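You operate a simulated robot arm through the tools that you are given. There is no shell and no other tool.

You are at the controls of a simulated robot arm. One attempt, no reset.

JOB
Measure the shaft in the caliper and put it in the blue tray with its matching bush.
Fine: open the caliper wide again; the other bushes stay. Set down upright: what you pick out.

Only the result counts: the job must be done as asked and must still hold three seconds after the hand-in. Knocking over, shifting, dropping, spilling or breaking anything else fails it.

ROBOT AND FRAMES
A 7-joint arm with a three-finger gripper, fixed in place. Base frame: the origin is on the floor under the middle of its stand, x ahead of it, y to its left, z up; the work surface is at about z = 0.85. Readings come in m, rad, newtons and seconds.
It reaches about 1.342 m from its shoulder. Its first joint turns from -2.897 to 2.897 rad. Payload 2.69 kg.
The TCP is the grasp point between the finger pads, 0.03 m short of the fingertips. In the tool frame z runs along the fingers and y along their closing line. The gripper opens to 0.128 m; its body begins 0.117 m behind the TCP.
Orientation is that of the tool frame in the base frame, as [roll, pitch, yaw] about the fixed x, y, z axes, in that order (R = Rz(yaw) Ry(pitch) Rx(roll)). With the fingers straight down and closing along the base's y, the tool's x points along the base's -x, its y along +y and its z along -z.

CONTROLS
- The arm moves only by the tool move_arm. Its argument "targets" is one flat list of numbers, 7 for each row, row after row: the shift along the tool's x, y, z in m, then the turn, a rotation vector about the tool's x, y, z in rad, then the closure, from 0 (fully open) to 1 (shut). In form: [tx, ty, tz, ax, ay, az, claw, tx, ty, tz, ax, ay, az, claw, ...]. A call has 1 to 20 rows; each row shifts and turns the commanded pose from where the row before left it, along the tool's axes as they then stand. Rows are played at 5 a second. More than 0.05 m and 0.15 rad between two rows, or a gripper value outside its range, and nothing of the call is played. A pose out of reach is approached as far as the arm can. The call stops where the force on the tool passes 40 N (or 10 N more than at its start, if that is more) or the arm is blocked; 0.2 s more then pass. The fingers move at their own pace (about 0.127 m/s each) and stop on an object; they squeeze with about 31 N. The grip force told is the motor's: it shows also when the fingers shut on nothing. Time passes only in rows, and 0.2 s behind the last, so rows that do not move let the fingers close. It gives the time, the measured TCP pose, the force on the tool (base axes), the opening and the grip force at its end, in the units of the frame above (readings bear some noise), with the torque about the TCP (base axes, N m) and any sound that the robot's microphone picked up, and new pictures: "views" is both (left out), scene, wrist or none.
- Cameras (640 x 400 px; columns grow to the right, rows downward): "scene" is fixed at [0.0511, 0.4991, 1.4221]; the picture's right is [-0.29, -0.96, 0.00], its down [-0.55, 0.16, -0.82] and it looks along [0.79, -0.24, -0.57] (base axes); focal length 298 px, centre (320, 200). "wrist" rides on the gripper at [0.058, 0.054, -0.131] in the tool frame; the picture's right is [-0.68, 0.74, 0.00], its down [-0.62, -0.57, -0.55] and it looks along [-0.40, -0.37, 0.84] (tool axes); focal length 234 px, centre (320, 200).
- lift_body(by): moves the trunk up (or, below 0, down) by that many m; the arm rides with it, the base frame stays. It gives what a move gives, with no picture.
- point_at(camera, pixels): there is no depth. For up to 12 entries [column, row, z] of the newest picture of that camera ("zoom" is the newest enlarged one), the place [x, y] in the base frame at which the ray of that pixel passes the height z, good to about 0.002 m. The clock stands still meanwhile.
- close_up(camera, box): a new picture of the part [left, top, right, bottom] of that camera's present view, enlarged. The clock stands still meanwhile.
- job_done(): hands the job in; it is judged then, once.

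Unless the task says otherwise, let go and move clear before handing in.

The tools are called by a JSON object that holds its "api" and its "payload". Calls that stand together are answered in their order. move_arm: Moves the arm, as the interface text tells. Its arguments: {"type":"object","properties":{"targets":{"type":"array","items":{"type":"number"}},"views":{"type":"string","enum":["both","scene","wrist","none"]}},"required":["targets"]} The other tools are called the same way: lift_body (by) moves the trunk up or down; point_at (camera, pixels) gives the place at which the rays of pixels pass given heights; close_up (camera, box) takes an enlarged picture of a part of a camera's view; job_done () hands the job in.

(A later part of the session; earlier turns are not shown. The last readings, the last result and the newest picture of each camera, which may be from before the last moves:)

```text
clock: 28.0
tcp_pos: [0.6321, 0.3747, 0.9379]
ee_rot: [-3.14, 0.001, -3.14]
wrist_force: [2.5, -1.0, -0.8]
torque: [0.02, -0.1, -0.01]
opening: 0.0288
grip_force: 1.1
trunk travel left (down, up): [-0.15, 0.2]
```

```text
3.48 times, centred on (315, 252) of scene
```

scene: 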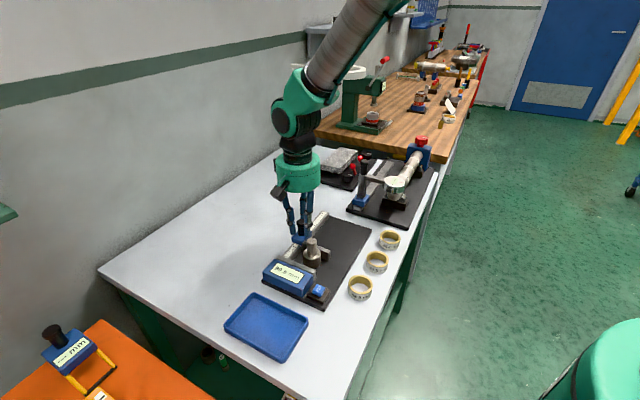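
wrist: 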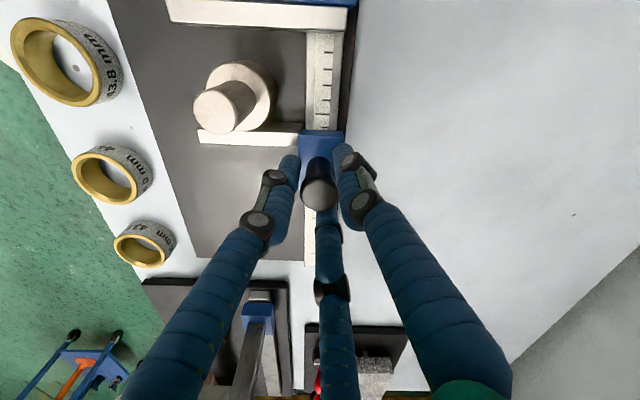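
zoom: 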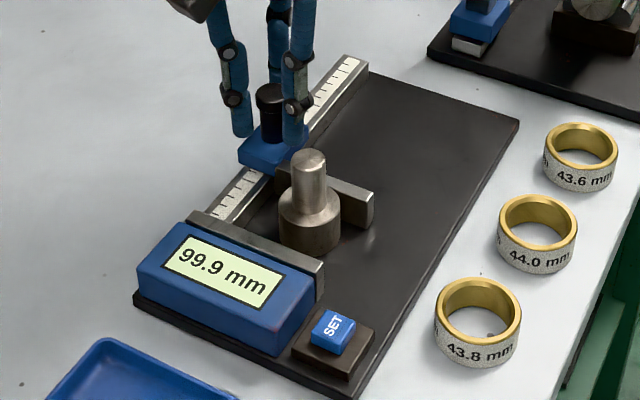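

The jaw has reached the shaft and the display is still lagging. I'll continue in 2 mm steps.

{"api": "move_arm", "payload": {"targets": [0.0014, 0.0014, 0, 0, 0, 0, 0.79, 0.0014, 0.0014, 0, 0, 0, 0, 0.79, 0.0014, 0.0014, 0, 0, 0, 0, 0.79, 0.0014, 0.0014, 0, 0, 0, 0, 0.79, 0.0014, 0.0014, 0, 0, 0, 0, 0.79, 0, 0, 0, 0, 0, 0, 0.79, 0, 0, 0, 0, 0, 0, 0.79, 0, 0, 0, 0, 0, 0, 0.79, 0, 0, 0, 0, 0, 0, 0.79, 0, 0, 0, 0, 0, 0, 0.79, 0, 0, 0, 0, 0, 0, 0.79], "views": "wrist"}}

{"api": "close_up", "payload": {"camera": "scene", "box": [250, 195, 380, 310]}}

```text
clock: 30.4
tcp_pos: [0.6267, 0.3828, 0.9378]
ee_rot: [3.141, -0.001, 3.141]
wrist_force: [2.8, -0.5, 0.3]
torque: [-0.02, -0.06, 0.01]
opening: 0.0284
grip_force: 1.2
trunk travel left (down, up): [-0.15, 0.2]
```

wrist: 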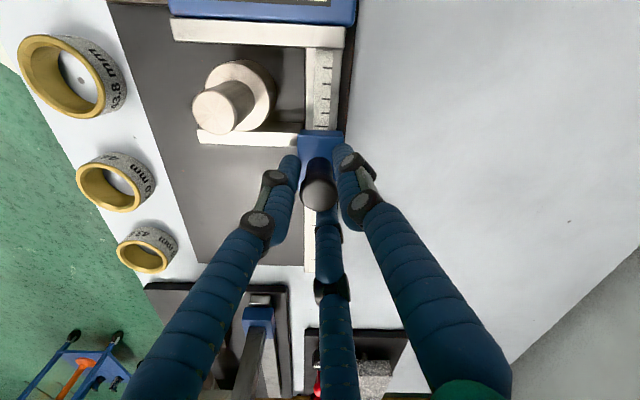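

```text
3.48 times, centred on (315, 252) of scene
```

zoom: 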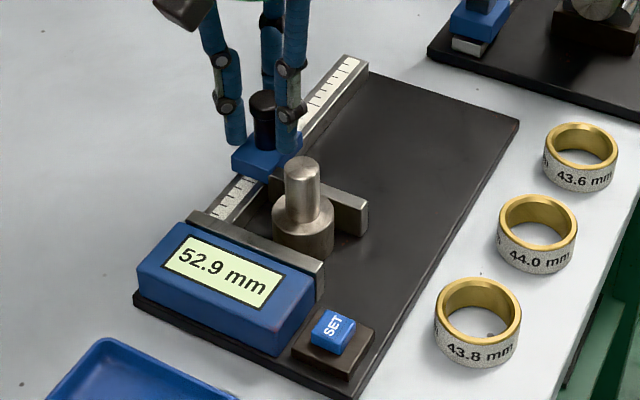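

It reads 52.9 mm and the shaft is sliding with the jaw upright. About 9 mm remain, so I'll push on with finer steps at the end.

{"api": "move_arm", "payload": {"targets": [0.0014, 0.0014, 0, 0, 0, 0, 0.79, 0.0014, 0.0014, 0, 0, 0, 0, 0.79, 0.0014, 0.0014, 0, 0, 0, 0, 0.79, 0.0014, 0.0014, 0, 0, 0, 0, 0.79, 0.0007, 0.0007, 0, 0, 0, 0, 0.79, 0.0007, 0.0007, 0, 0, 0, 0, 0.79, 0, 0, 0, 0, 0, 0, 0.79, 0, 0, 0, 0, 0, 0, 0.79, 0, 0, 0, 0, 0, 0, 0.79, 0, 0, 0, 0, 0, 0, 0.79, 0, 0, 0, 0, 0, 0, 0.79, 0, 0, 0, 0, 0, 0, 0.79], "views": "wrist"}}

{"api": "close_up", "payload": {"camera": "scene", "box": [250, 195, 380, 310]}}

```text
clock: 33.0
tcp_pos: [0.6212, 0.3878, 0.9384]
ee_rot: [3.14, 0.001, -3.141]
wrist_force: [2.9, -2.8, -1.9]
torque: [-0.07, -0.06, -0.01]
opening: 0.0294
grip_force: 2.3
trunk travel left (down, up): [-0.15, 0.2]
```

wrist: 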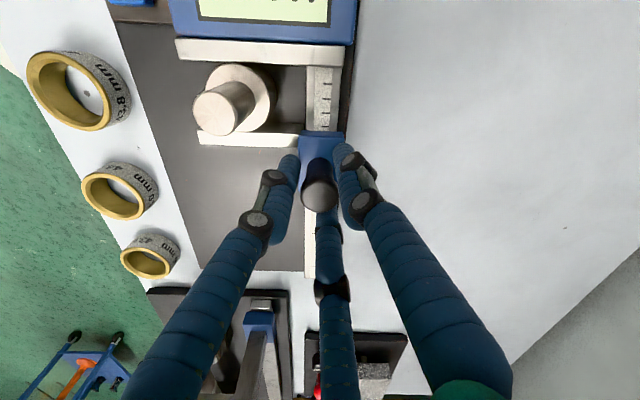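

```text
3.48 times, centred on (315, 252) of scene
```

zoom: 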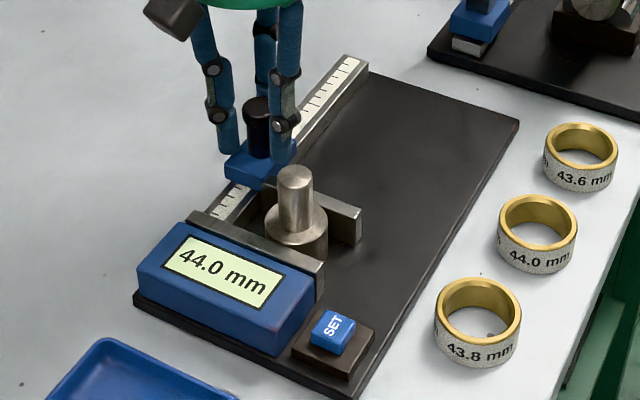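

It reads 44.0 mm but the contact force is only about 4 N. I'll press a little more to be sure it's truly seated.

{"api": "move_arm", "payload": {"targets": [0.0007, 0.0007, 0, 0, 0, 0, 0.79, 0.0007, 0.0007, 0, 0, 0, 0, 0.79, 0, 0, 0, 0, 0, 0, 0.79, 0, 0, 0, 0, 0, 0, 0.79, 0, 0, 0, 0, 0, 0, 0.79, 0, 0, 0, 0, 0, 0, 0.79, 0, 0, 0, 0, 0, 0, 0.79, 0, 0, 0, 0, 0, 0, 0.79, 0, 0, 0, 0, 0, 0, 0.79], "views": "wrist"}}

{"api": "close_up", "payload": {"camera": "scene", "box": [250, 195, 380, 310]}}

{"api": "close_up", "payload": {"camera": "wrist", "box": [160, 0, 370, 160]}}

```text
clock: 35.0
tcp_pos: [0.618, 0.3894, 0.9373]
ee_rot: [3.141, -0.001, 3.141]
wrist_force: [5.7, -6.7, 2.5]
torque: [-0.18, -0.21, -0.06]
opening: 0.032
grip_force: 4.2
trunk travel left (down, up): [-0.15, 0.2]
```

wrist: 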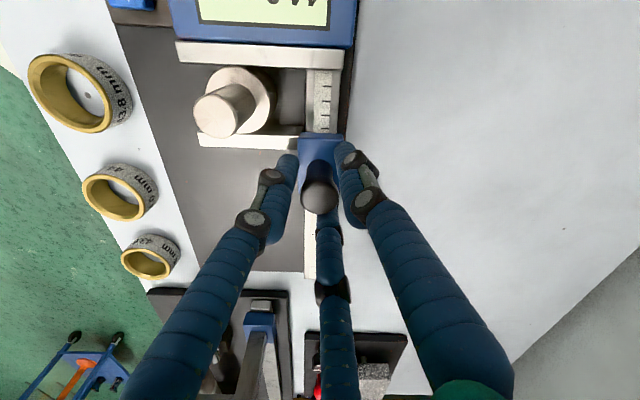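

```text
3.48 times, centred on (315, 252) of scene
```

zoom: 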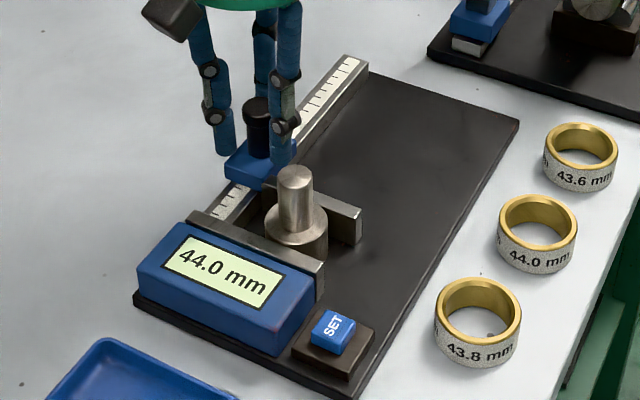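

```text
2.50 times, centred on (265, 80) of wrist
```

zoom: 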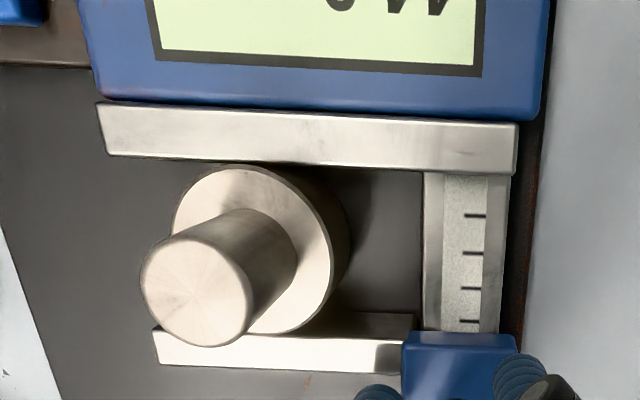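

The reading is stable at 44.0 mm with about 9 N pressing, so the match is the middle bush labelled 44.0 mm. Next I'll re-centre on the knob, grip it firmly and pull the jaw wide open.

{"api": "move_arm", "payload": {"targets": [-0.0028, -0.0028, 0, 0, 0, 0, 0.77, -0.003, -0.003, 0, 0, 0, 0, 0.77, 0, 0, 0, 0, 0, 0, 0.9, 0, 0, 0, 0, 0, 0, 1, 0, 0, 0, 0, 0, 0, 1, -0.0035, -0.0035, 0, 0, 0, 0, 1, -0.007, -0.007, 0, 0, 0, 0, 1, -0.007, -0.007, 0, 0, 0, 0, 1, -0.007, -0.007, 0, 0, 0, 0, 1, -0.007, -0.007, 0, 0, 0, 0, 1, -0.007, -0.007, 0, 0, 0, 0, 1, -0.007, -0.007, 0, 0, 0, 0, 1, -0.0025, -0.0025, 0, 0, 0, 0, 1, 0, 0, 0, 0, 0, 0, 1, 0, 0, 0, 0, 0, 0, 1, 0, 0, 0, 0, 0, 0, 1, 0, 0, 0, 0, 0, 0, 1, 0, 0, 0, 0, 0, 0, 1, 0, 0, 0, 0, 0, 0, 1], "views": "wrist"}}

{"api": "close_up", "payload": {"camera": "scene", "box": [250, 195, 380, 310]}}

```text
clock: 39.0
tcp_pos: [0.6721, 0.3358, 0.9375]
ee_rot: [-3.14, -0.001, -3.141]
wrist_force: [8.8, 7.7, 1.7]
torque: [0.22, -0.26, -0.02]
opening: 0.0246
grip_force: 31.1
trunk travel left (down, up): [-0.15, 0.2]
```

wrist: 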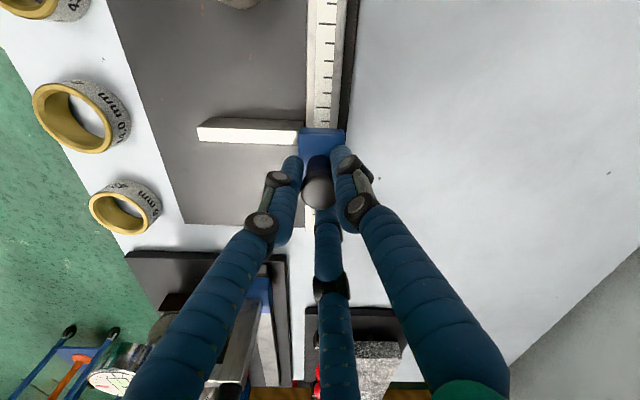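

```text
3.48 times, centred on (315, 252) of scene
```

zoom: 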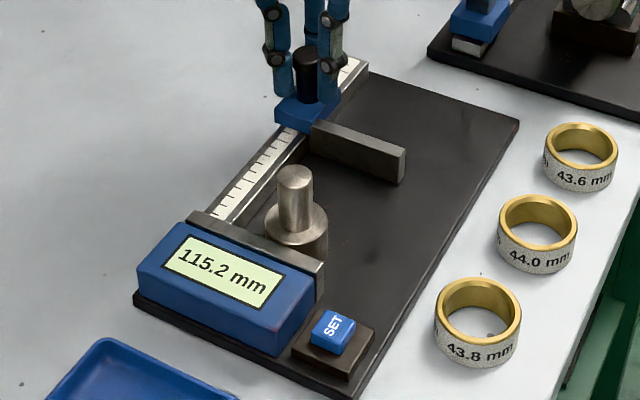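

The caliper is now open at 115.2 mm, wider than at the start. I'll release the knob, lift and move above the shaft to pick it up again.

{"api": "move_arm", "payload": {"targets": [0, 0, 0, 0, 0, 0, 0.8, 0, 0, 0, 0, 0, 0, 0.6, 0, 0, 0, 0, 0, 0, 0.45, 0, 0, 0, 0, 0, 0, 0.45, 0, 0, -0.04, 0, 0, 0, 0.45, 0, 0, -0.045, 0, 0, 0, 0.45, 0.0306, 0.0102, 0, 0, 0, 0, 0.55, 0.0306, 0.0102, 0, 0, 0, 0, 0.55, 0.0306, 0.0102, 0, 0, 0, 0, 0.55, 0.0306, 0.0102, 0, 0, 0, 0, 0.55, 0, 0, 0, 0, 0, 0, 0.55]}}

{"api": "close_up", "payload": {"camera": "wrist", "box": [220, 60, 420, 200]}}

{"api": "close_up", "payload": {"camera": "scene", "box": [250, 195, 380, 310]}}

```text
clock: 41.4
tcp_pos: [0.5469, 0.3789, 1.0223]
ee_rot: [-3.141, 0.002, 3.141]
wrist_force: [0.2, 0.0, 0.5]
torque: [0.01, 0.01, -0.01]
opening: 0.0576
grip_force: 0.1
trunk travel left (down, up): [-0.15, 0.2]
```

scene: 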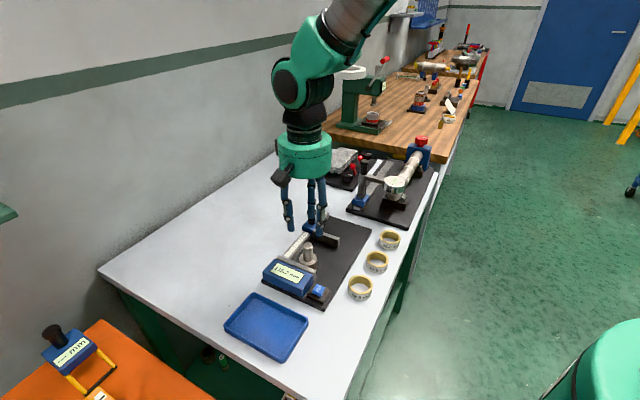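
wrist: 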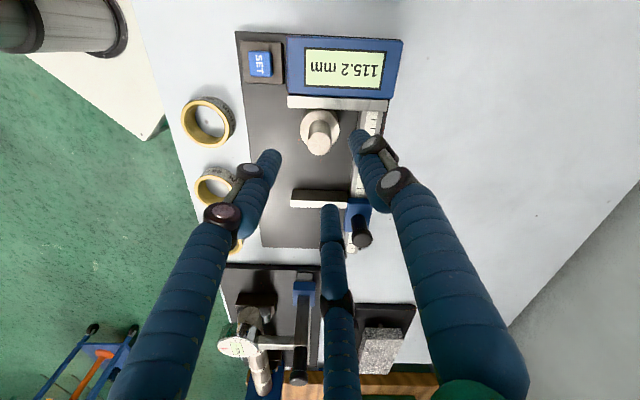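

```text
2.86 times, centred on (320, 130) of wrist
```

zoom: 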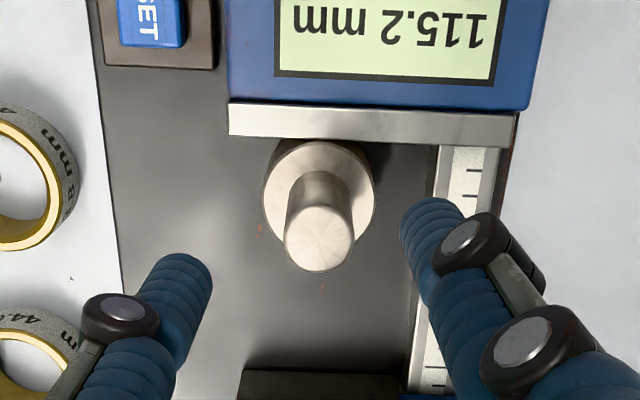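

```text
3.48 times, centred on (315, 252) of scene
```

zoom: 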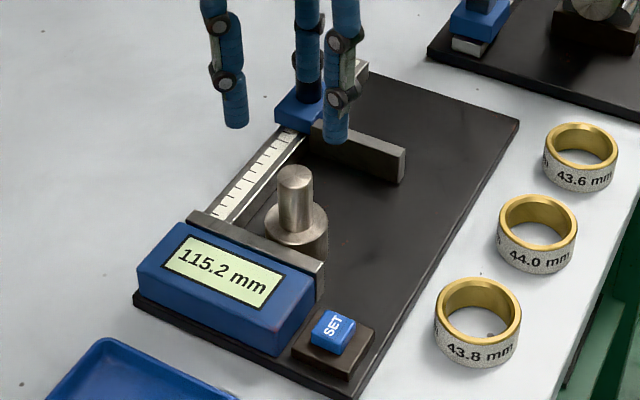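

The stem top is at wrist (320,144) and the shaft touches the fixed jaw. I'll check the jaw-top height and stem position before descending, so the fingers pass over the jaw.

{"api": "point_at", "payload": {"camera": "wrist", "pixels": [[320, 143.6, 0.94], [320, 143.6, 0.945], [288.2, 107.3, 0.89], [288.2, 107.3, 0.895], [288.2, 107.3, 0.9], [288.2, 107.3, 0.905]]}}

{"api": "point_at", "payload": {"camera": "zoom", "pixels": [[295, 178, 0.94], [295, 178, 0.945], [323, 262, 0.89], [323, 262, 0.895], [323, 262, 0.9], [323, 262, 0.905]]}}

```text
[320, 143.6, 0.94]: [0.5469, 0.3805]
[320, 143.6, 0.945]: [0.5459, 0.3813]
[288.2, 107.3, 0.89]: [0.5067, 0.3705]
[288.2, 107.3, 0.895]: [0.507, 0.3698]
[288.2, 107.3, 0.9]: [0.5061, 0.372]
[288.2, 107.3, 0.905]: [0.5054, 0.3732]
```

```text
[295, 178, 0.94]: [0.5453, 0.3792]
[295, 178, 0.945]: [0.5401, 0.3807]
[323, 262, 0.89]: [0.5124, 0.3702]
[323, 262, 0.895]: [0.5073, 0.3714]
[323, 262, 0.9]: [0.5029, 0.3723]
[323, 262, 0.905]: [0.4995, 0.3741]
```

The jaw top is about z 0.896 and the stem is at (0.5463, 0.380). I'll descend to z 0.937 (tips 0.907, clear of the jaw) and grip the stem.

{"api": "move_arm", "payload": {"targets": [0.0015, 0.002, 0.03, 0, 0, 0, 0.55, 0, 0, 0.03, 0, 0, 0, 0.55, 0, 0, 0.016, 0, 0, 0, 0.55, 0, 0, 0.01, 0, 0, 0, 0.55, 0, 0, 0, 0, 0, 0, 0.7, 0, 0, 0, 0, 0, 0, 0.85, 0, 0, 0, 0, 0, 0, 1, 0, 0, 0, 0, 0, 0, 1, 0, 0, 0, 0, 0, 0, 1]}}

{"api": "close_up", "payload": {"camera": "scene", "box": [250, 195, 380, 310]}}

```text
clock: 43.4
tcp_pos: [0.5479, 0.3796, 0.9368]
ee_rot: [-3.141, 0.0, -3.141]
wrist_force: [1.0, -0.4, -0.4]
torque: [0.0, 0.01, -0.03]
opening: 0.0224
grip_force: 30.9
trunk travel left (down, up): [-0.15, 0.2]
```

scene: 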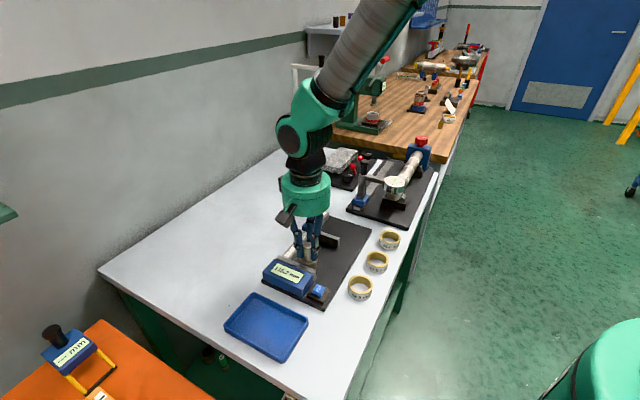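
wrist: 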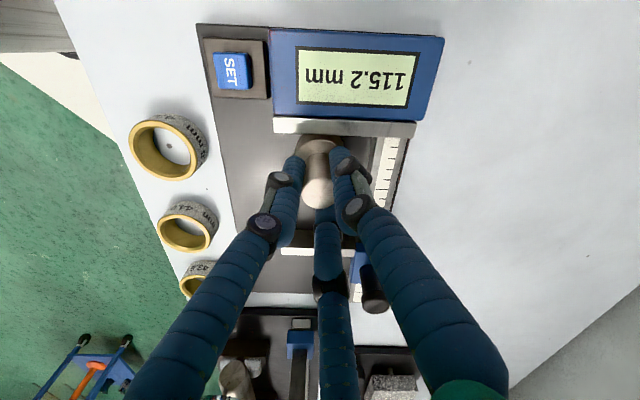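

```text
3.48 times, centred on (315, 252) of scene
```

zoom: 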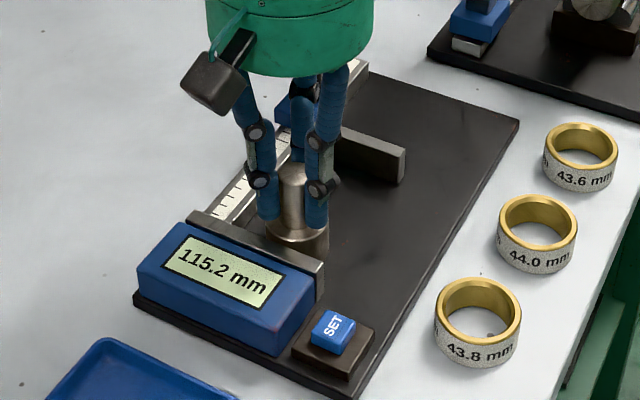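

The stem is gripped (30.9 N). I'll lift 8 cm clear of the jaws and carry it over the far end of the blue tray, target (0.453, 0.526), leaving the near end for the bush.

{"api": "move_arm", "payload": {"targets": [0, 0, -0.01, 0, 0, 0, 1, 0, 0, -0.03, 0, 0, 0, 1, 0, 0, -0.04, 0, 0, 0, 1, 0.0187, 0.0292, 0, 0, 0, 0, 1, 0.0187, 0.0292, 0, 0, 0, 0, 1, 0.0187, 0.0292, 0, 0, 0, 0, 1, 0.0187, 0.0292, 0, 0, 0, 0, 1, 0.0187, 0.0291, 0, 0, 0, 0, 1, 0, 0, 0, 0, 0, 0, 1, 0, 0, 0, 0, 0, 0, 1]}}

{"api": "close_up", "payload": {"camera": "scene", "box": [210, 250, 340, 370]}}

{"api": "close_up", "payload": {"camera": "wrist", "box": [220, 60, 420, 200]}}

```text
clock: 45.6
tcp_pos: [0.4558, 0.5257, 1.0146]
ee_rot: [3.139, 0.0, 3.141]
wrist_force: [-0.1, -0.3, -3.4]
torque: [-0.01, 0.03, 0.01]
opening: 0.0222
grip_force: 30.5
trunk travel left (down, up): [-0.15, 0.2]
```

scene: 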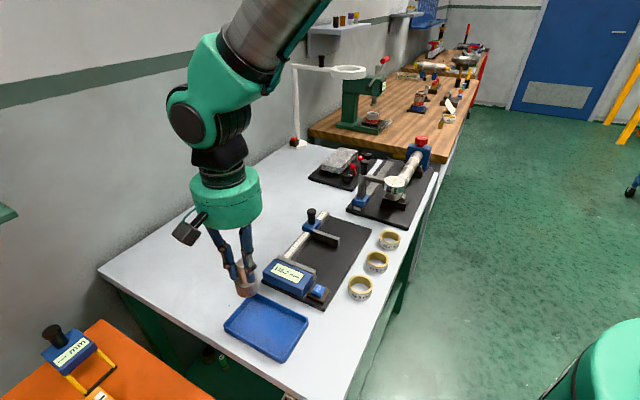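
wrist: 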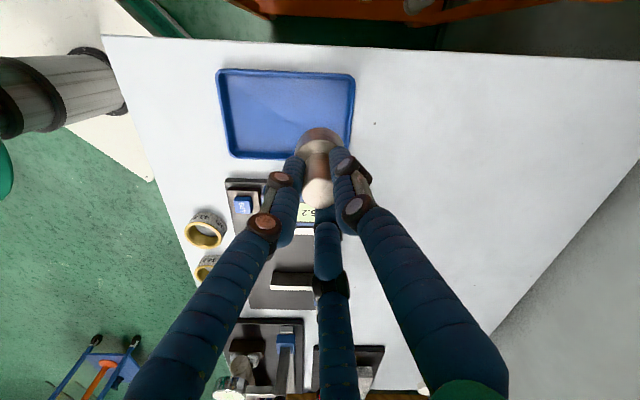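

```text
3.33 times, centred on (275, 310) of scene
```

zoom: 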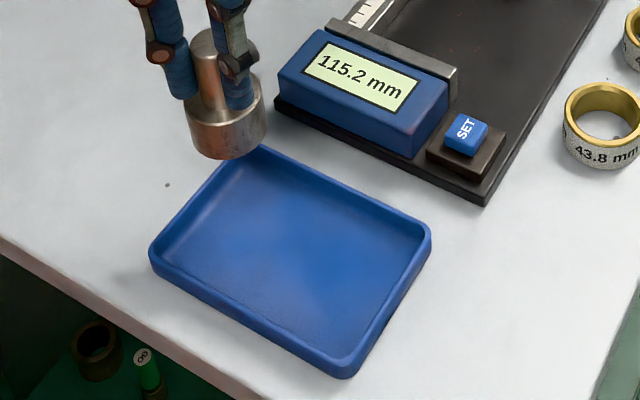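

```text
2.86 times, centred on (320, 130) of wrist
```

zoom: 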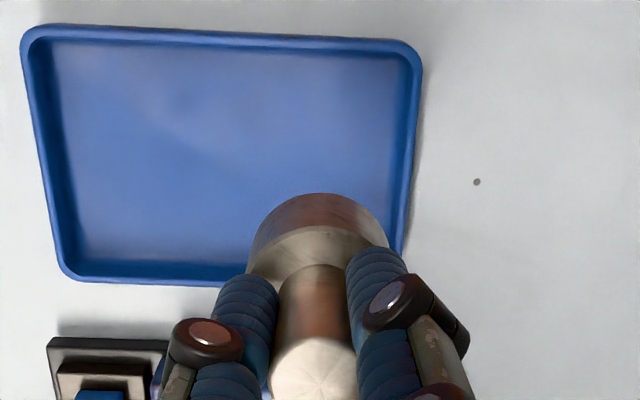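

The shaft hangs over the tray's far corner. I'll re-measure the tray from this closer wrist view to place it accurately.

{"api": "point_at", "payload": {"camera": "zoom", "pixels": [[22, 30, 0.867], [422, 50, 0.867], [62, 278, 0.867], [55, 48, 0.856], [392, 62, 0.856], [80, 262, 0.856], [403, 250, 0.867]]}}

{"api": "point_at", "payload": {"camera": "scene", "pixels": [[254.5, 293.5, 0.867], [225, 325, 0.867], [282, 358, 0.867], [307.5, 318, 0.867]]}}

```text
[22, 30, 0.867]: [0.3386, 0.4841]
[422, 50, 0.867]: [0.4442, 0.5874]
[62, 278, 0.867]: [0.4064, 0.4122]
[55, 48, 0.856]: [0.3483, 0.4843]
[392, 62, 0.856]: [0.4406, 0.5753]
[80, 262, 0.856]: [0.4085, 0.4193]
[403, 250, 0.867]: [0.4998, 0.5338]
```

```text
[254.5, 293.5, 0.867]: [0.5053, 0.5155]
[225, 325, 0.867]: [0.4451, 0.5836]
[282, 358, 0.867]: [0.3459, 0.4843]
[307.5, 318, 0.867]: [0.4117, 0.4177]
```

The tray centre is (0.427, 0.500) with an inner floor of about 0.130 × 0.089, so the planned spot is good. I'll descend to just above the tray floor.

{"api": "move_arm", "payload": {"targets": [0, 0, 0.03, 0, 0, 0, 1, 0, 0, 0.03, 0, 0, 0, 1, 0, 0, 0.018, 0, 0, 0, 1, 0, 0, 0.006, 0, 0, 0, 1, 0, 0, 0, 0, 0, 0, 1]}}

{"api": "close_up", "payload": {"camera": "scene", "box": [210, 250, 340, 370]}}

```text
clock: 46.8
tcp_pos: [0.4537, 0.5254, 0.9312]
ee_rot: [-3.141, -0.002, -3.141]
wrist_force: [0.5, 0.2, -3.5]
torque: [-0.04, -0.02, -0.04]
opening: 0.0224
grip_force: 31.4
trunk travel left (down, up): [-0.15, 0.2]
```

scene: 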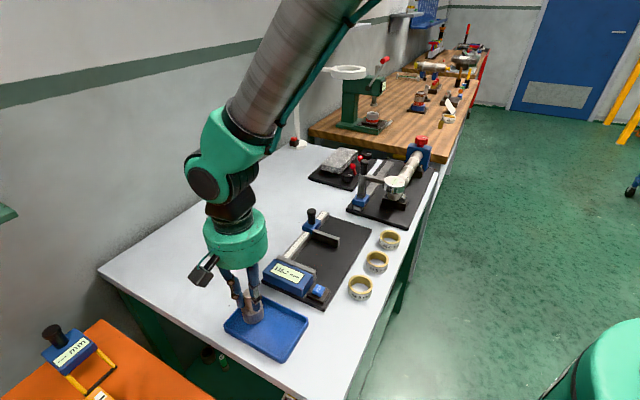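
wrist: 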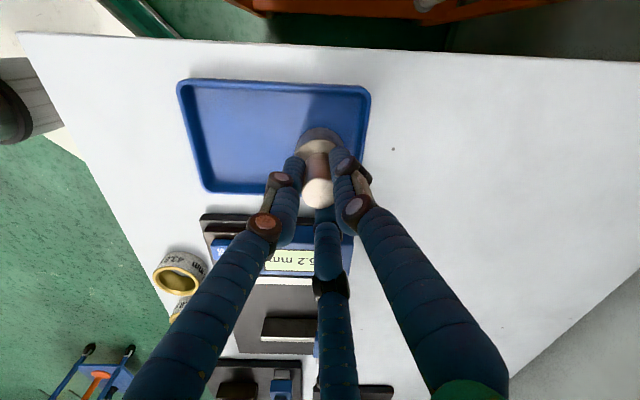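

```text
3.33 times, centred on (275, 310) of scene
```

zoom: 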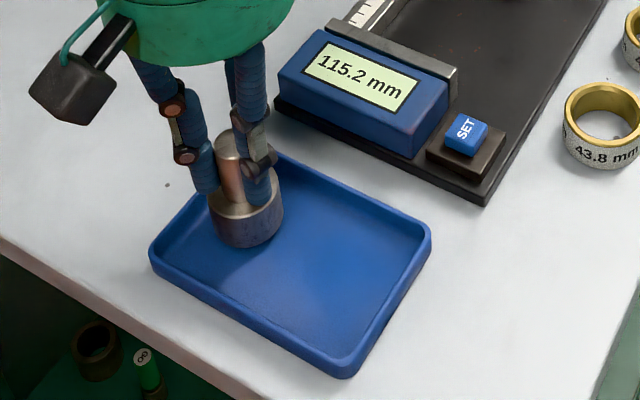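

It's still hanging free (-3.5 N) at z 0.933. I'll go down in small steps to feel the floor.

{"api": "move_arm", "payload": {"targets": [0, 0, 0.002, 0, 0, 0, 1, 0, 0, 0.002, 0, 0, 0, 1, 0, 0, 0.0015, 0, 0, 0, 1, 0, 0, 0, 0, 0, 0, 1], "views": "none"}}

```text
clock: 47.8
tcp_pos: [0.4547, 0.5255, 0.9265]
ee_rot: [-3.141, -0.001, 3.141]
wrist_force: [-0.2, -0.1, -3.8]
torque: [-0.05, 0.01, 0.0]
opening: 0.0224
grip_force: 31.0
trunk travel left (down, up): [-0.15, 0.2]
```

{"api": "move_arm", "payload": {"targets": [0, 0, 0.001, 0, 0, 0, 1, 0, 0, 0, 0, 0, 0, 1], "views": "none"}}

```text
clock: 48.4
tcp_pos: [0.4549, 0.5257, 0.9254]
ee_rot: [-3.141, -0.001, 3.141]
wrist_force: [0.0, 0.5, -4.2]
torque: [0.0, 0.0, 0.0]
opening: 0.0225
grip_force: 31.1
trunk travel left (down, up): [-0.15, 0.2]
```

The readings still show the shaft hanging (-4.2 N) at about z 0.9265 commanded, with no contact yet. I'll step down another 1–2 mm.

{"api": "move_arm", "payload": {"targets": [0, 0, 0.001, 0, 0, 0, 1, 0, 0, 0.001, 0, 0, 0, 1, 0, 0, 0, 0, 0, 0, 1], "views": "none"}}

{"api": "close_up", "payload": {"camera": "scene", "box": [210, 270, 300, 350]}}

```text
clock: 49.2
tcp_pos: [0.4542, 0.5251, 0.9238]
ee_rot: [-3.141, -0.001, 3.141]
wrist_force: [-0.4, 0.1, -1.9]
torque: [-0.07, 0.02, -0.02]
opening: 0.022
grip_force: 30.7
trunk travel left (down, up): [-0.15, 0.2]
```

```text
5.00 times, centred on (255, 310) of scene
```

zoom: 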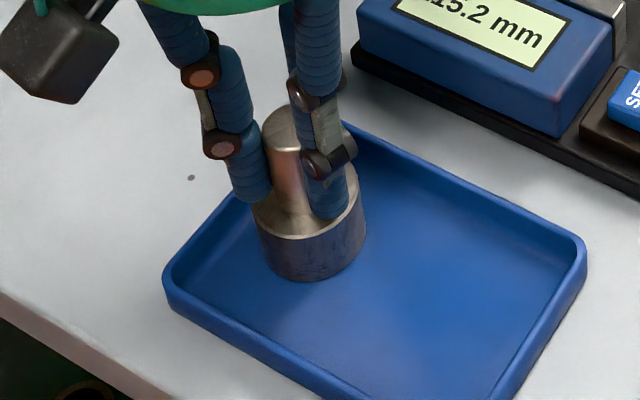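

Force has dropped to -1.9 N, so contact is beginning. One more millimetre, then I'll open gently.

{"api": "move_arm", "payload": {"targets": [0, 0, 0.001, 0, 0, 0, 1, 0, 0, 0, 0, 0, 0, 1], "views": "none"}}

```text
clock: 49.8
tcp_pos: [0.4542, 0.5251, 0.9231]
ee_rot: [3.139, 0.002, -3.14]
wrist_force: [-5.7, -1.5, 14.5]
torque: [-0.23, 0.52, -0.02]
opening: 0.0223
grip_force: 30.8
trunk travel left (down, up): [-0.15, 0.2]
```

Firm contact (14.5 N) now. I'll ease off half a millimetre, open the fingers gently and lift away.

{"api": "move_arm", "payload": {"targets": [0, 0, -0.0007, 0, 0, 0, 1, 0, 0, 0, 0, 0, 0, 0.88, 0, 0, 0, 0, 0, 0, 0.78, 0, 0, 0, 0, 0, 0, 0.68, 0, 0, 0, 0, 0, 0, 0.62, 0, 0, -0.015, 0, 0, 0, 0.62, 0, 0, -0.035, 0, 0, 0, 0.62, 0, 0, -0.045, 0, 0, 0, 0.62, 0, 0, 0, 0, 0, 0, 0.62]}}

{"api": "close_up", "payload": {"camera": "scene", "box": [210, 250, 340, 370]}}

{"api": "close_up", "payload": {"camera": "wrist", "box": [220, 60, 420, 200]}}

```text
clock: 51.8
tcp_pos: [0.4533, 0.5223, 1.0202]
ee_rot: [3.141, 0.001, -3.141]
wrist_force: [0.4, -0.4, 0.4]
torque: [0.04, -0.06, 0.01]
opening: 0.0484
grip_force: 0.1
trunk travel left (down, up): [-0.15, 0.2]
```

scene: 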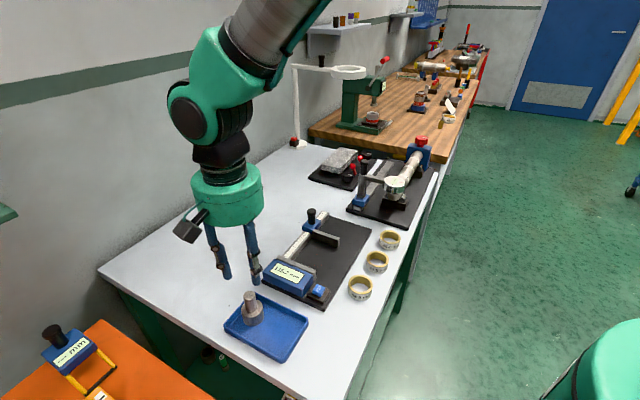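
wrist: 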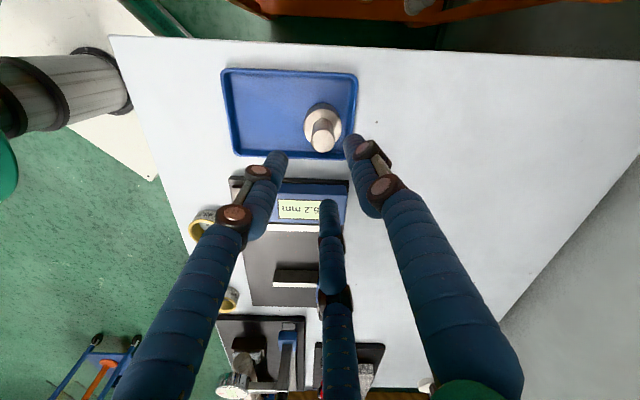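

```text
3.33 times, centred on (275, 310) of scene
```

zoom: 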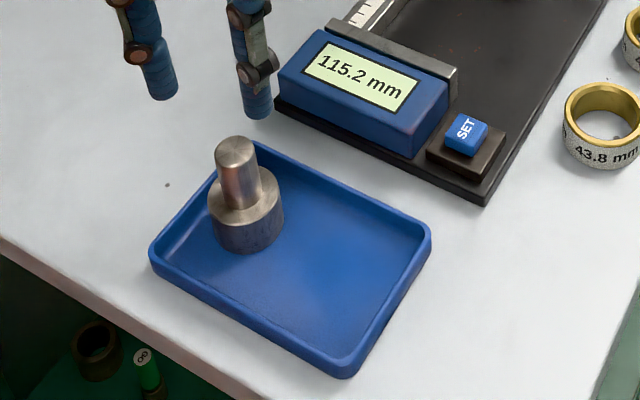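

```text
2.86 times, centred on (320, 130) of wrist
```

zoom: 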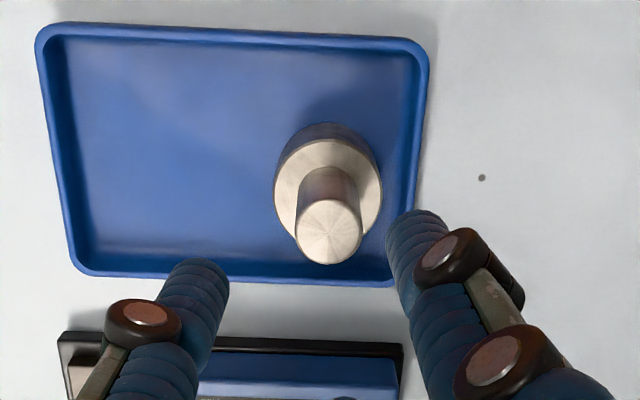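

The shaft stands upright in the tray with plenty of room beside it. Now I'll move above the middle bush (44.0 mm) at about (0.515, 0.212) and turn the gripper +15° so the fingers straddle the bush away from its neighbours.

{"api": "move_arm", "payload": {"targets": [-0.0078, -0.0392, 0, 0, 0, 0, 0.62, -0.0078, -0.0392, 0, 0, 0, 0, 0.62, -0.0078, -0.0392, 0, 0, 0, 0, 0.5, -0.0078, -0.0392, 0, 0, 0, 0, 0.4, -0.0078, -0.0392, 0, 0, 0, 0, 0.4, -0.0078, -0.0392, 0, 0, 0, 0, 0.4, -0.0078, -0.0393, 0, 0, 0, 0, 0.4, -0.0078, -0.0393, 0, 0, 0, 0, 0.4, 0, 0, 0, 0, 0, -0.131, 0.4, 0, 0, 0, 0, 0, -0.131, 0.4, 0, 0, 0, 0, 0, 0, 0.4]}}

{"api": "close_up", "payload": {"camera": "scene", "box": [330, 210, 430, 310]}}

{"api": "close_up", "payload": {"camera": "wrist", "box": [220, 60, 420, 200]}}

```text
clock: 54.2
tcp_pos: [0.5165, 0.2121, 1.0201]
ee_rot: [3.141, -0.001, -2.877]
wrist_force: [-0.2, 0.3, -0.3]
torque: [0.01, -0.01, -0.01]
opening: 0.0768
grip_force: 0.0
trunk travel left (down, up): [-0.15, 0.2]
```

scene: 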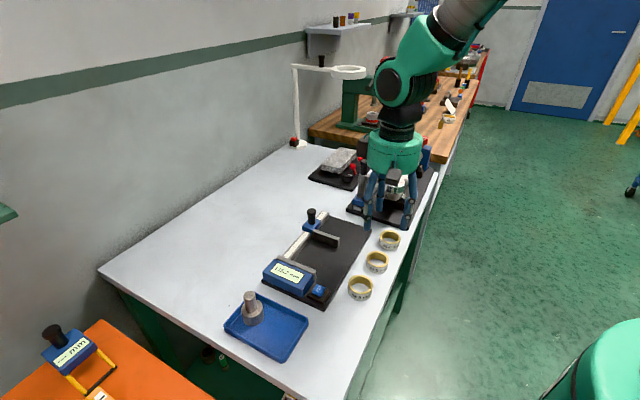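
wrist: 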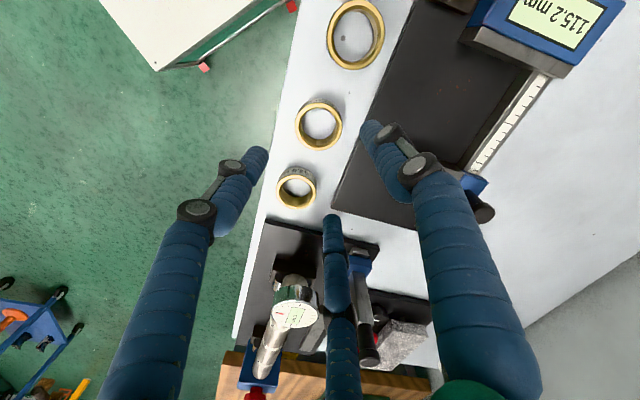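

```text
4.00 times, centred on (380, 260) of scene
```

zoom: 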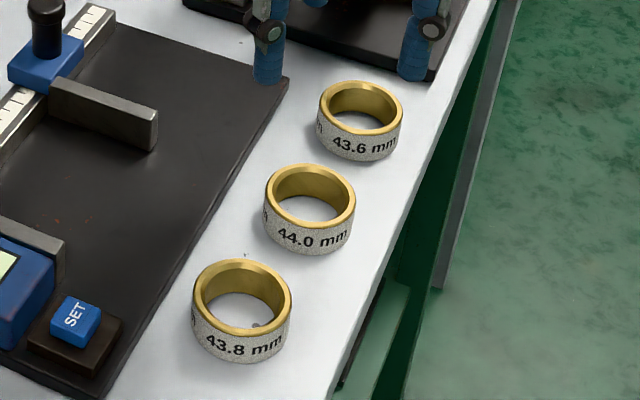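

```text
2.86 times, centred on (320, 130) of wrist
```

zoom: 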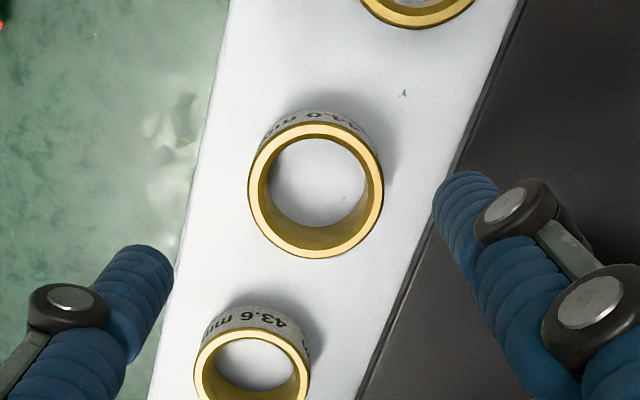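

The wrist zoom shows the 44.0 bush ring spanning about x 247–384, y 123–258. I'll compute its centre and size, plus the neighbours.

{"api": "point_at", "payload": {"camera": "zoom", "pixels": [[316, 189, 0.875], [316, 189, 0.88], [316, 189, 0.885], [247, 190, 0.88], [384, 190, 0.88], [315, 258, 0.88], [315, 123, 0.88], [252, 361, 0.88], [455, 172, 0.86], [505, 50, 0.86]]}}

{"api": "close_up", "payload": {"camera": "scene", "box": [350, 235, 400, 285]}}

```text
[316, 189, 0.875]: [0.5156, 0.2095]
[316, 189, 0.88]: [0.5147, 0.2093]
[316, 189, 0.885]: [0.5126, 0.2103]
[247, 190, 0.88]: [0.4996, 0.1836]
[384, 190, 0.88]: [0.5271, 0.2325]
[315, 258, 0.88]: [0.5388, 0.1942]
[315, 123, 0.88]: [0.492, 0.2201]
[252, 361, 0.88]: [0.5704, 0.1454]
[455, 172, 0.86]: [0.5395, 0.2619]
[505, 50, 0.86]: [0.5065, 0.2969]
```

```text
8.00 times, centred on (375, 260) of scene
```

zoom: 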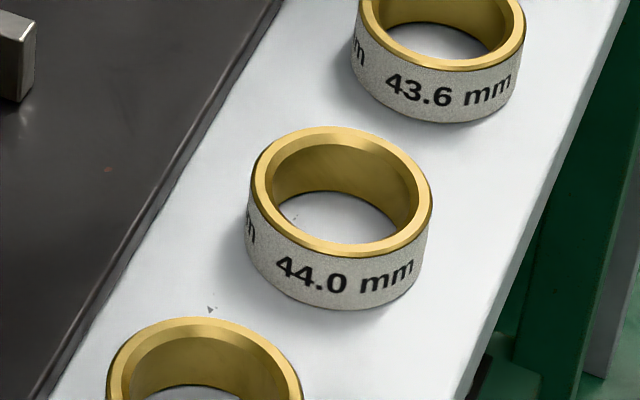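

Querying the scene zoom for the bush top centre and bottom edge to cross-check its height.

{"api": "point_at", "payload": {"camera": "zoom", "pixels": [[342, 190, 0.875], [342, 190, 0.88], [342, 190, 0.885], [338, 310, 0.85], [343, 257, 0.88], [343, 257, 0.875], [343, 257, 0.885], [341, 127, 0.88]]}}

```text
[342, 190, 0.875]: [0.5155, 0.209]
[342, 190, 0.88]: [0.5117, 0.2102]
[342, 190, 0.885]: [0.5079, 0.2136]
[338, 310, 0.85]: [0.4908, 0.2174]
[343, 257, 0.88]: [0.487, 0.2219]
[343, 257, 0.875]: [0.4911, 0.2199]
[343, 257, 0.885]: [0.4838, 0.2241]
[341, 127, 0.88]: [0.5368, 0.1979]
```

The bush is about 26 mm tall, OD about 56 mm, centred at (0.515, 0.2093). I'll lower with fingers at 0.077 opening to TCP z 0.890 (tips 1 cm above the bench, clear of the plate and neighbours), and stop there to look.

{"api": "move_arm", "payload": {"targets": [0.0012, -0.0025, 0.04, 0, 0, 0, 0.4, 0, 0, 0.04, 0, 0, 0, 0.4, 0, 0, 0.03, 0, 0, 0, 0.4, 0, 0, 0.012, 0, 0, 0, 0.4, 0, 0, 0.007, 0, 0, 0, 0.4, 0, 0, 0, 0, 0, 0, 0.4]}}

{"api": "close_up", "payload": {"camera": "scene", "box": [330, 220, 420, 300]}}

{"api": "close_up", "payload": {"camera": "wrist", "box": [230, 90, 410, 230]}}

```text
clock: 55.6
tcp_pos: [0.5165, 0.2062, 0.8894]
ee_rot: [3.141, -0.001, -2.882]
wrist_force: [-0.1, -0.5, 0.3]
torque: [-0.02, 0.02, 0.0]
opening: 0.0768
grip_force: 0.1
trunk travel left (down, up): [-0.15, 0.2]
```

scene: 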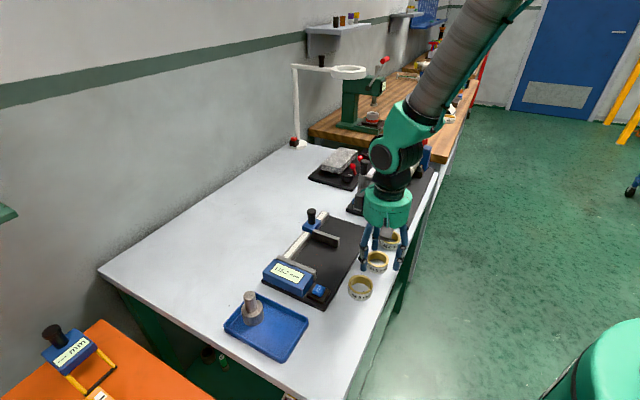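
wrist: 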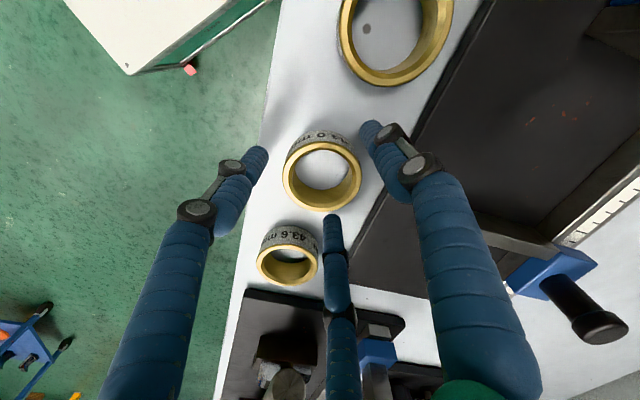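

```text
5.00 times, centred on (375, 260) of scene
```

zoom: 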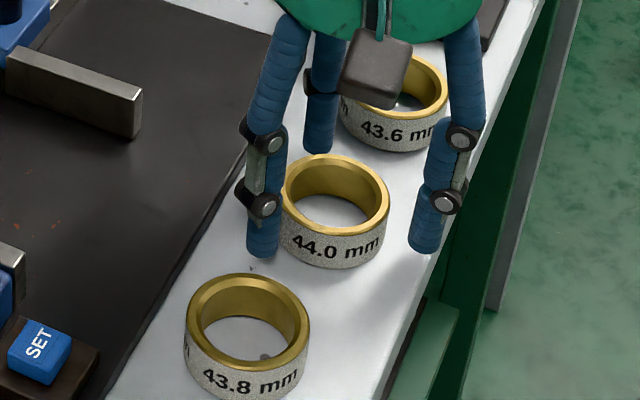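

```text
2.86 times, centred on (320, 160) of wrist
```

zoom: 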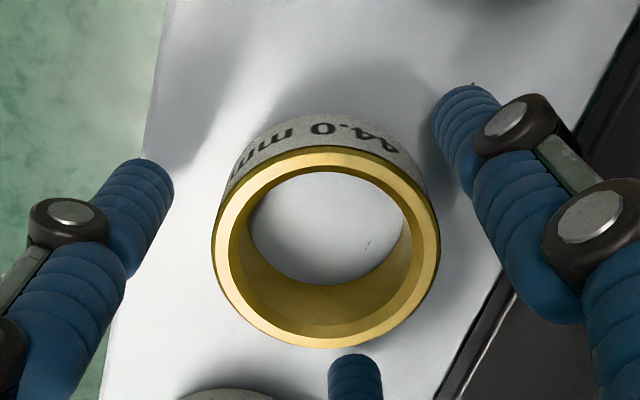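

The three fingers straddle only the 44.0 bush and clear the neighbours. I'll close on it now.

{"api": "move_arm", "payload": {"targets": [0, 0, 0, 0, 0, 0, 0.48, 0, 0, 0, 0, 0, 0, 0.54, 0, 0, 0, 0, 0, 0, 0.6, 0, 0, 0, 0, 0, 0, 0.75, 0, 0, 0, 0, 0, 0, 1, 0, 0, 0, 0, 0, 0, 1]}}

{"api": "close_up", "payload": {"camera": "scene", "box": [330, 220, 420, 300]}}

{"api": "close_up", "payload": {"camera": "wrist", "box": [230, 90, 410, 230]}}

```text
clock: 57.0
tcp_pos: [0.5162, 0.2063, 0.8895]
ee_rot: [3.139, 0.0, -2.879]
wrist_force: [0.2, 0.1, 2.1]
torque: [-0.09, 0.09, 0.04]
opening: 0.0543
grip_force: 30.6
trunk travel left (down, up): [-0.15, 0.2]
```

scene: 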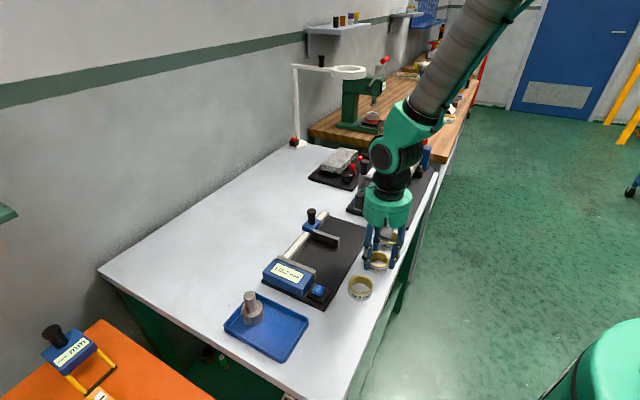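
wrist: 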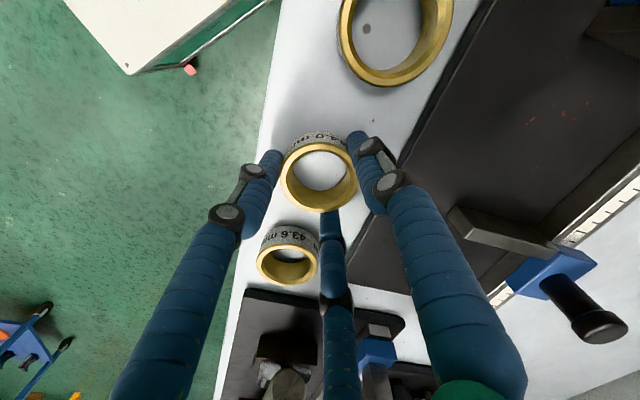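

```text
5.00 times, centred on (375, 260) of scene
```

zoom: 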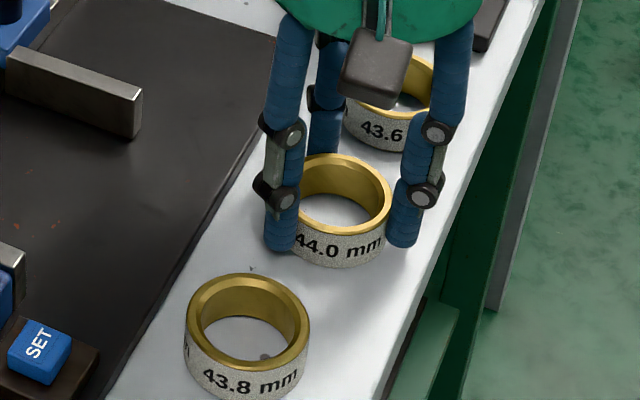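

```text
2.86 times, centred on (320, 160) of wrist
```

zoom: 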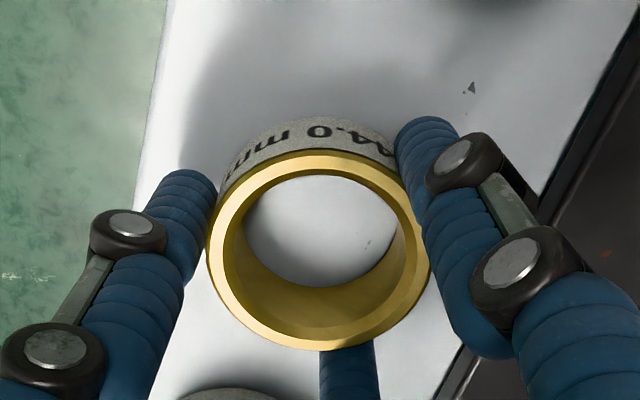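

The bush is gripped (opening 0.0543, 30.6 N). I'll lift slowly a few centimetres and check it comes up level.

{"api": "move_arm", "payload": {"targets": [0, 0, -0.005, 0, 0, 0, 1, 0, 0, -0.01, 0, 0, 0, 1, 0, 0, -0.02, 0, 0, 0, 1, 0, 0, -0.03, 0, 0, 0, 1, 0, 0, 0, 0, 0, 0, 1]}}

{"api": "close_up", "payload": {"camera": "scene", "box": [330, 200, 430, 300]}}

{"api": "close_up", "payload": {"camera": "wrist", "box": [230, 90, 410, 230]}}

```text
clock: 58.2
tcp_pos: [0.5156, 0.2067, 0.9558]
ee_rot: [-3.14, 0.0, -2.88]
wrist_force: [-0.1, -0.3, -1.7]
torque: [0.0, -0.02, 0.02]
opening: 0.0542
grip_force: 31.1
trunk travel left (down, up): [-0.15, 0.2]
```

scene: 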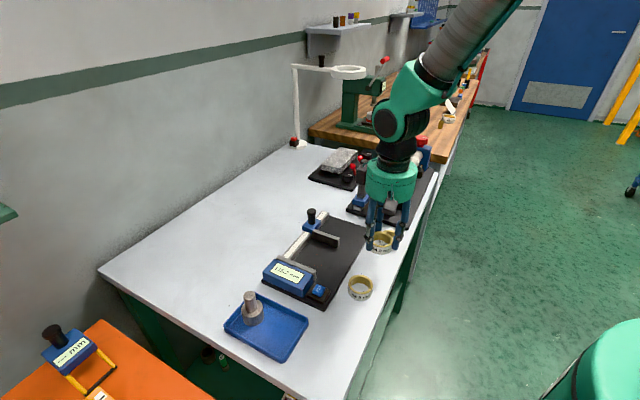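
wrist: 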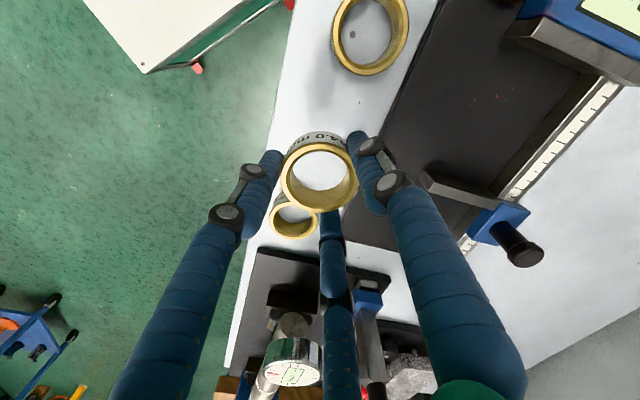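

```text
4.00 times, centred on (380, 250) of scene
```

zoom: 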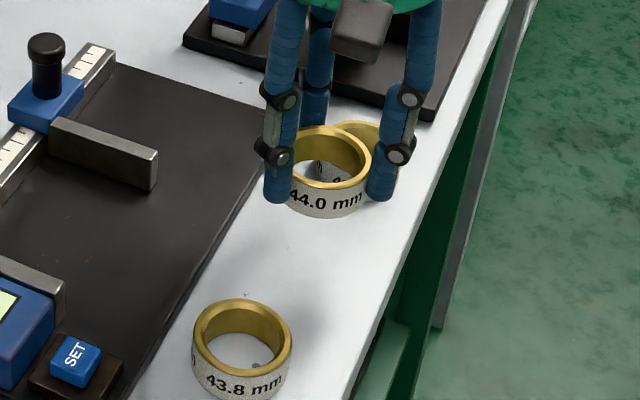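

```text
2.86 times, centred on (320, 160) of wrist
```

zoom: 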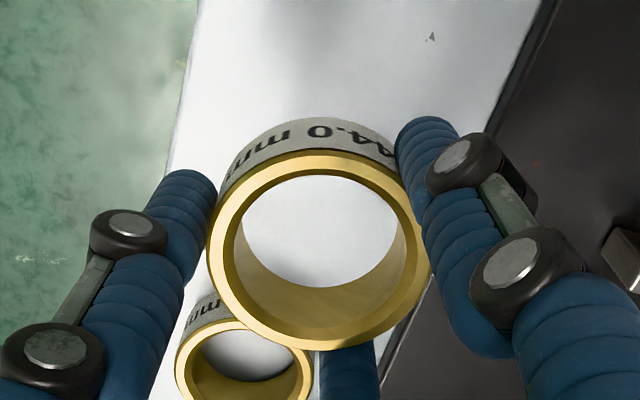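

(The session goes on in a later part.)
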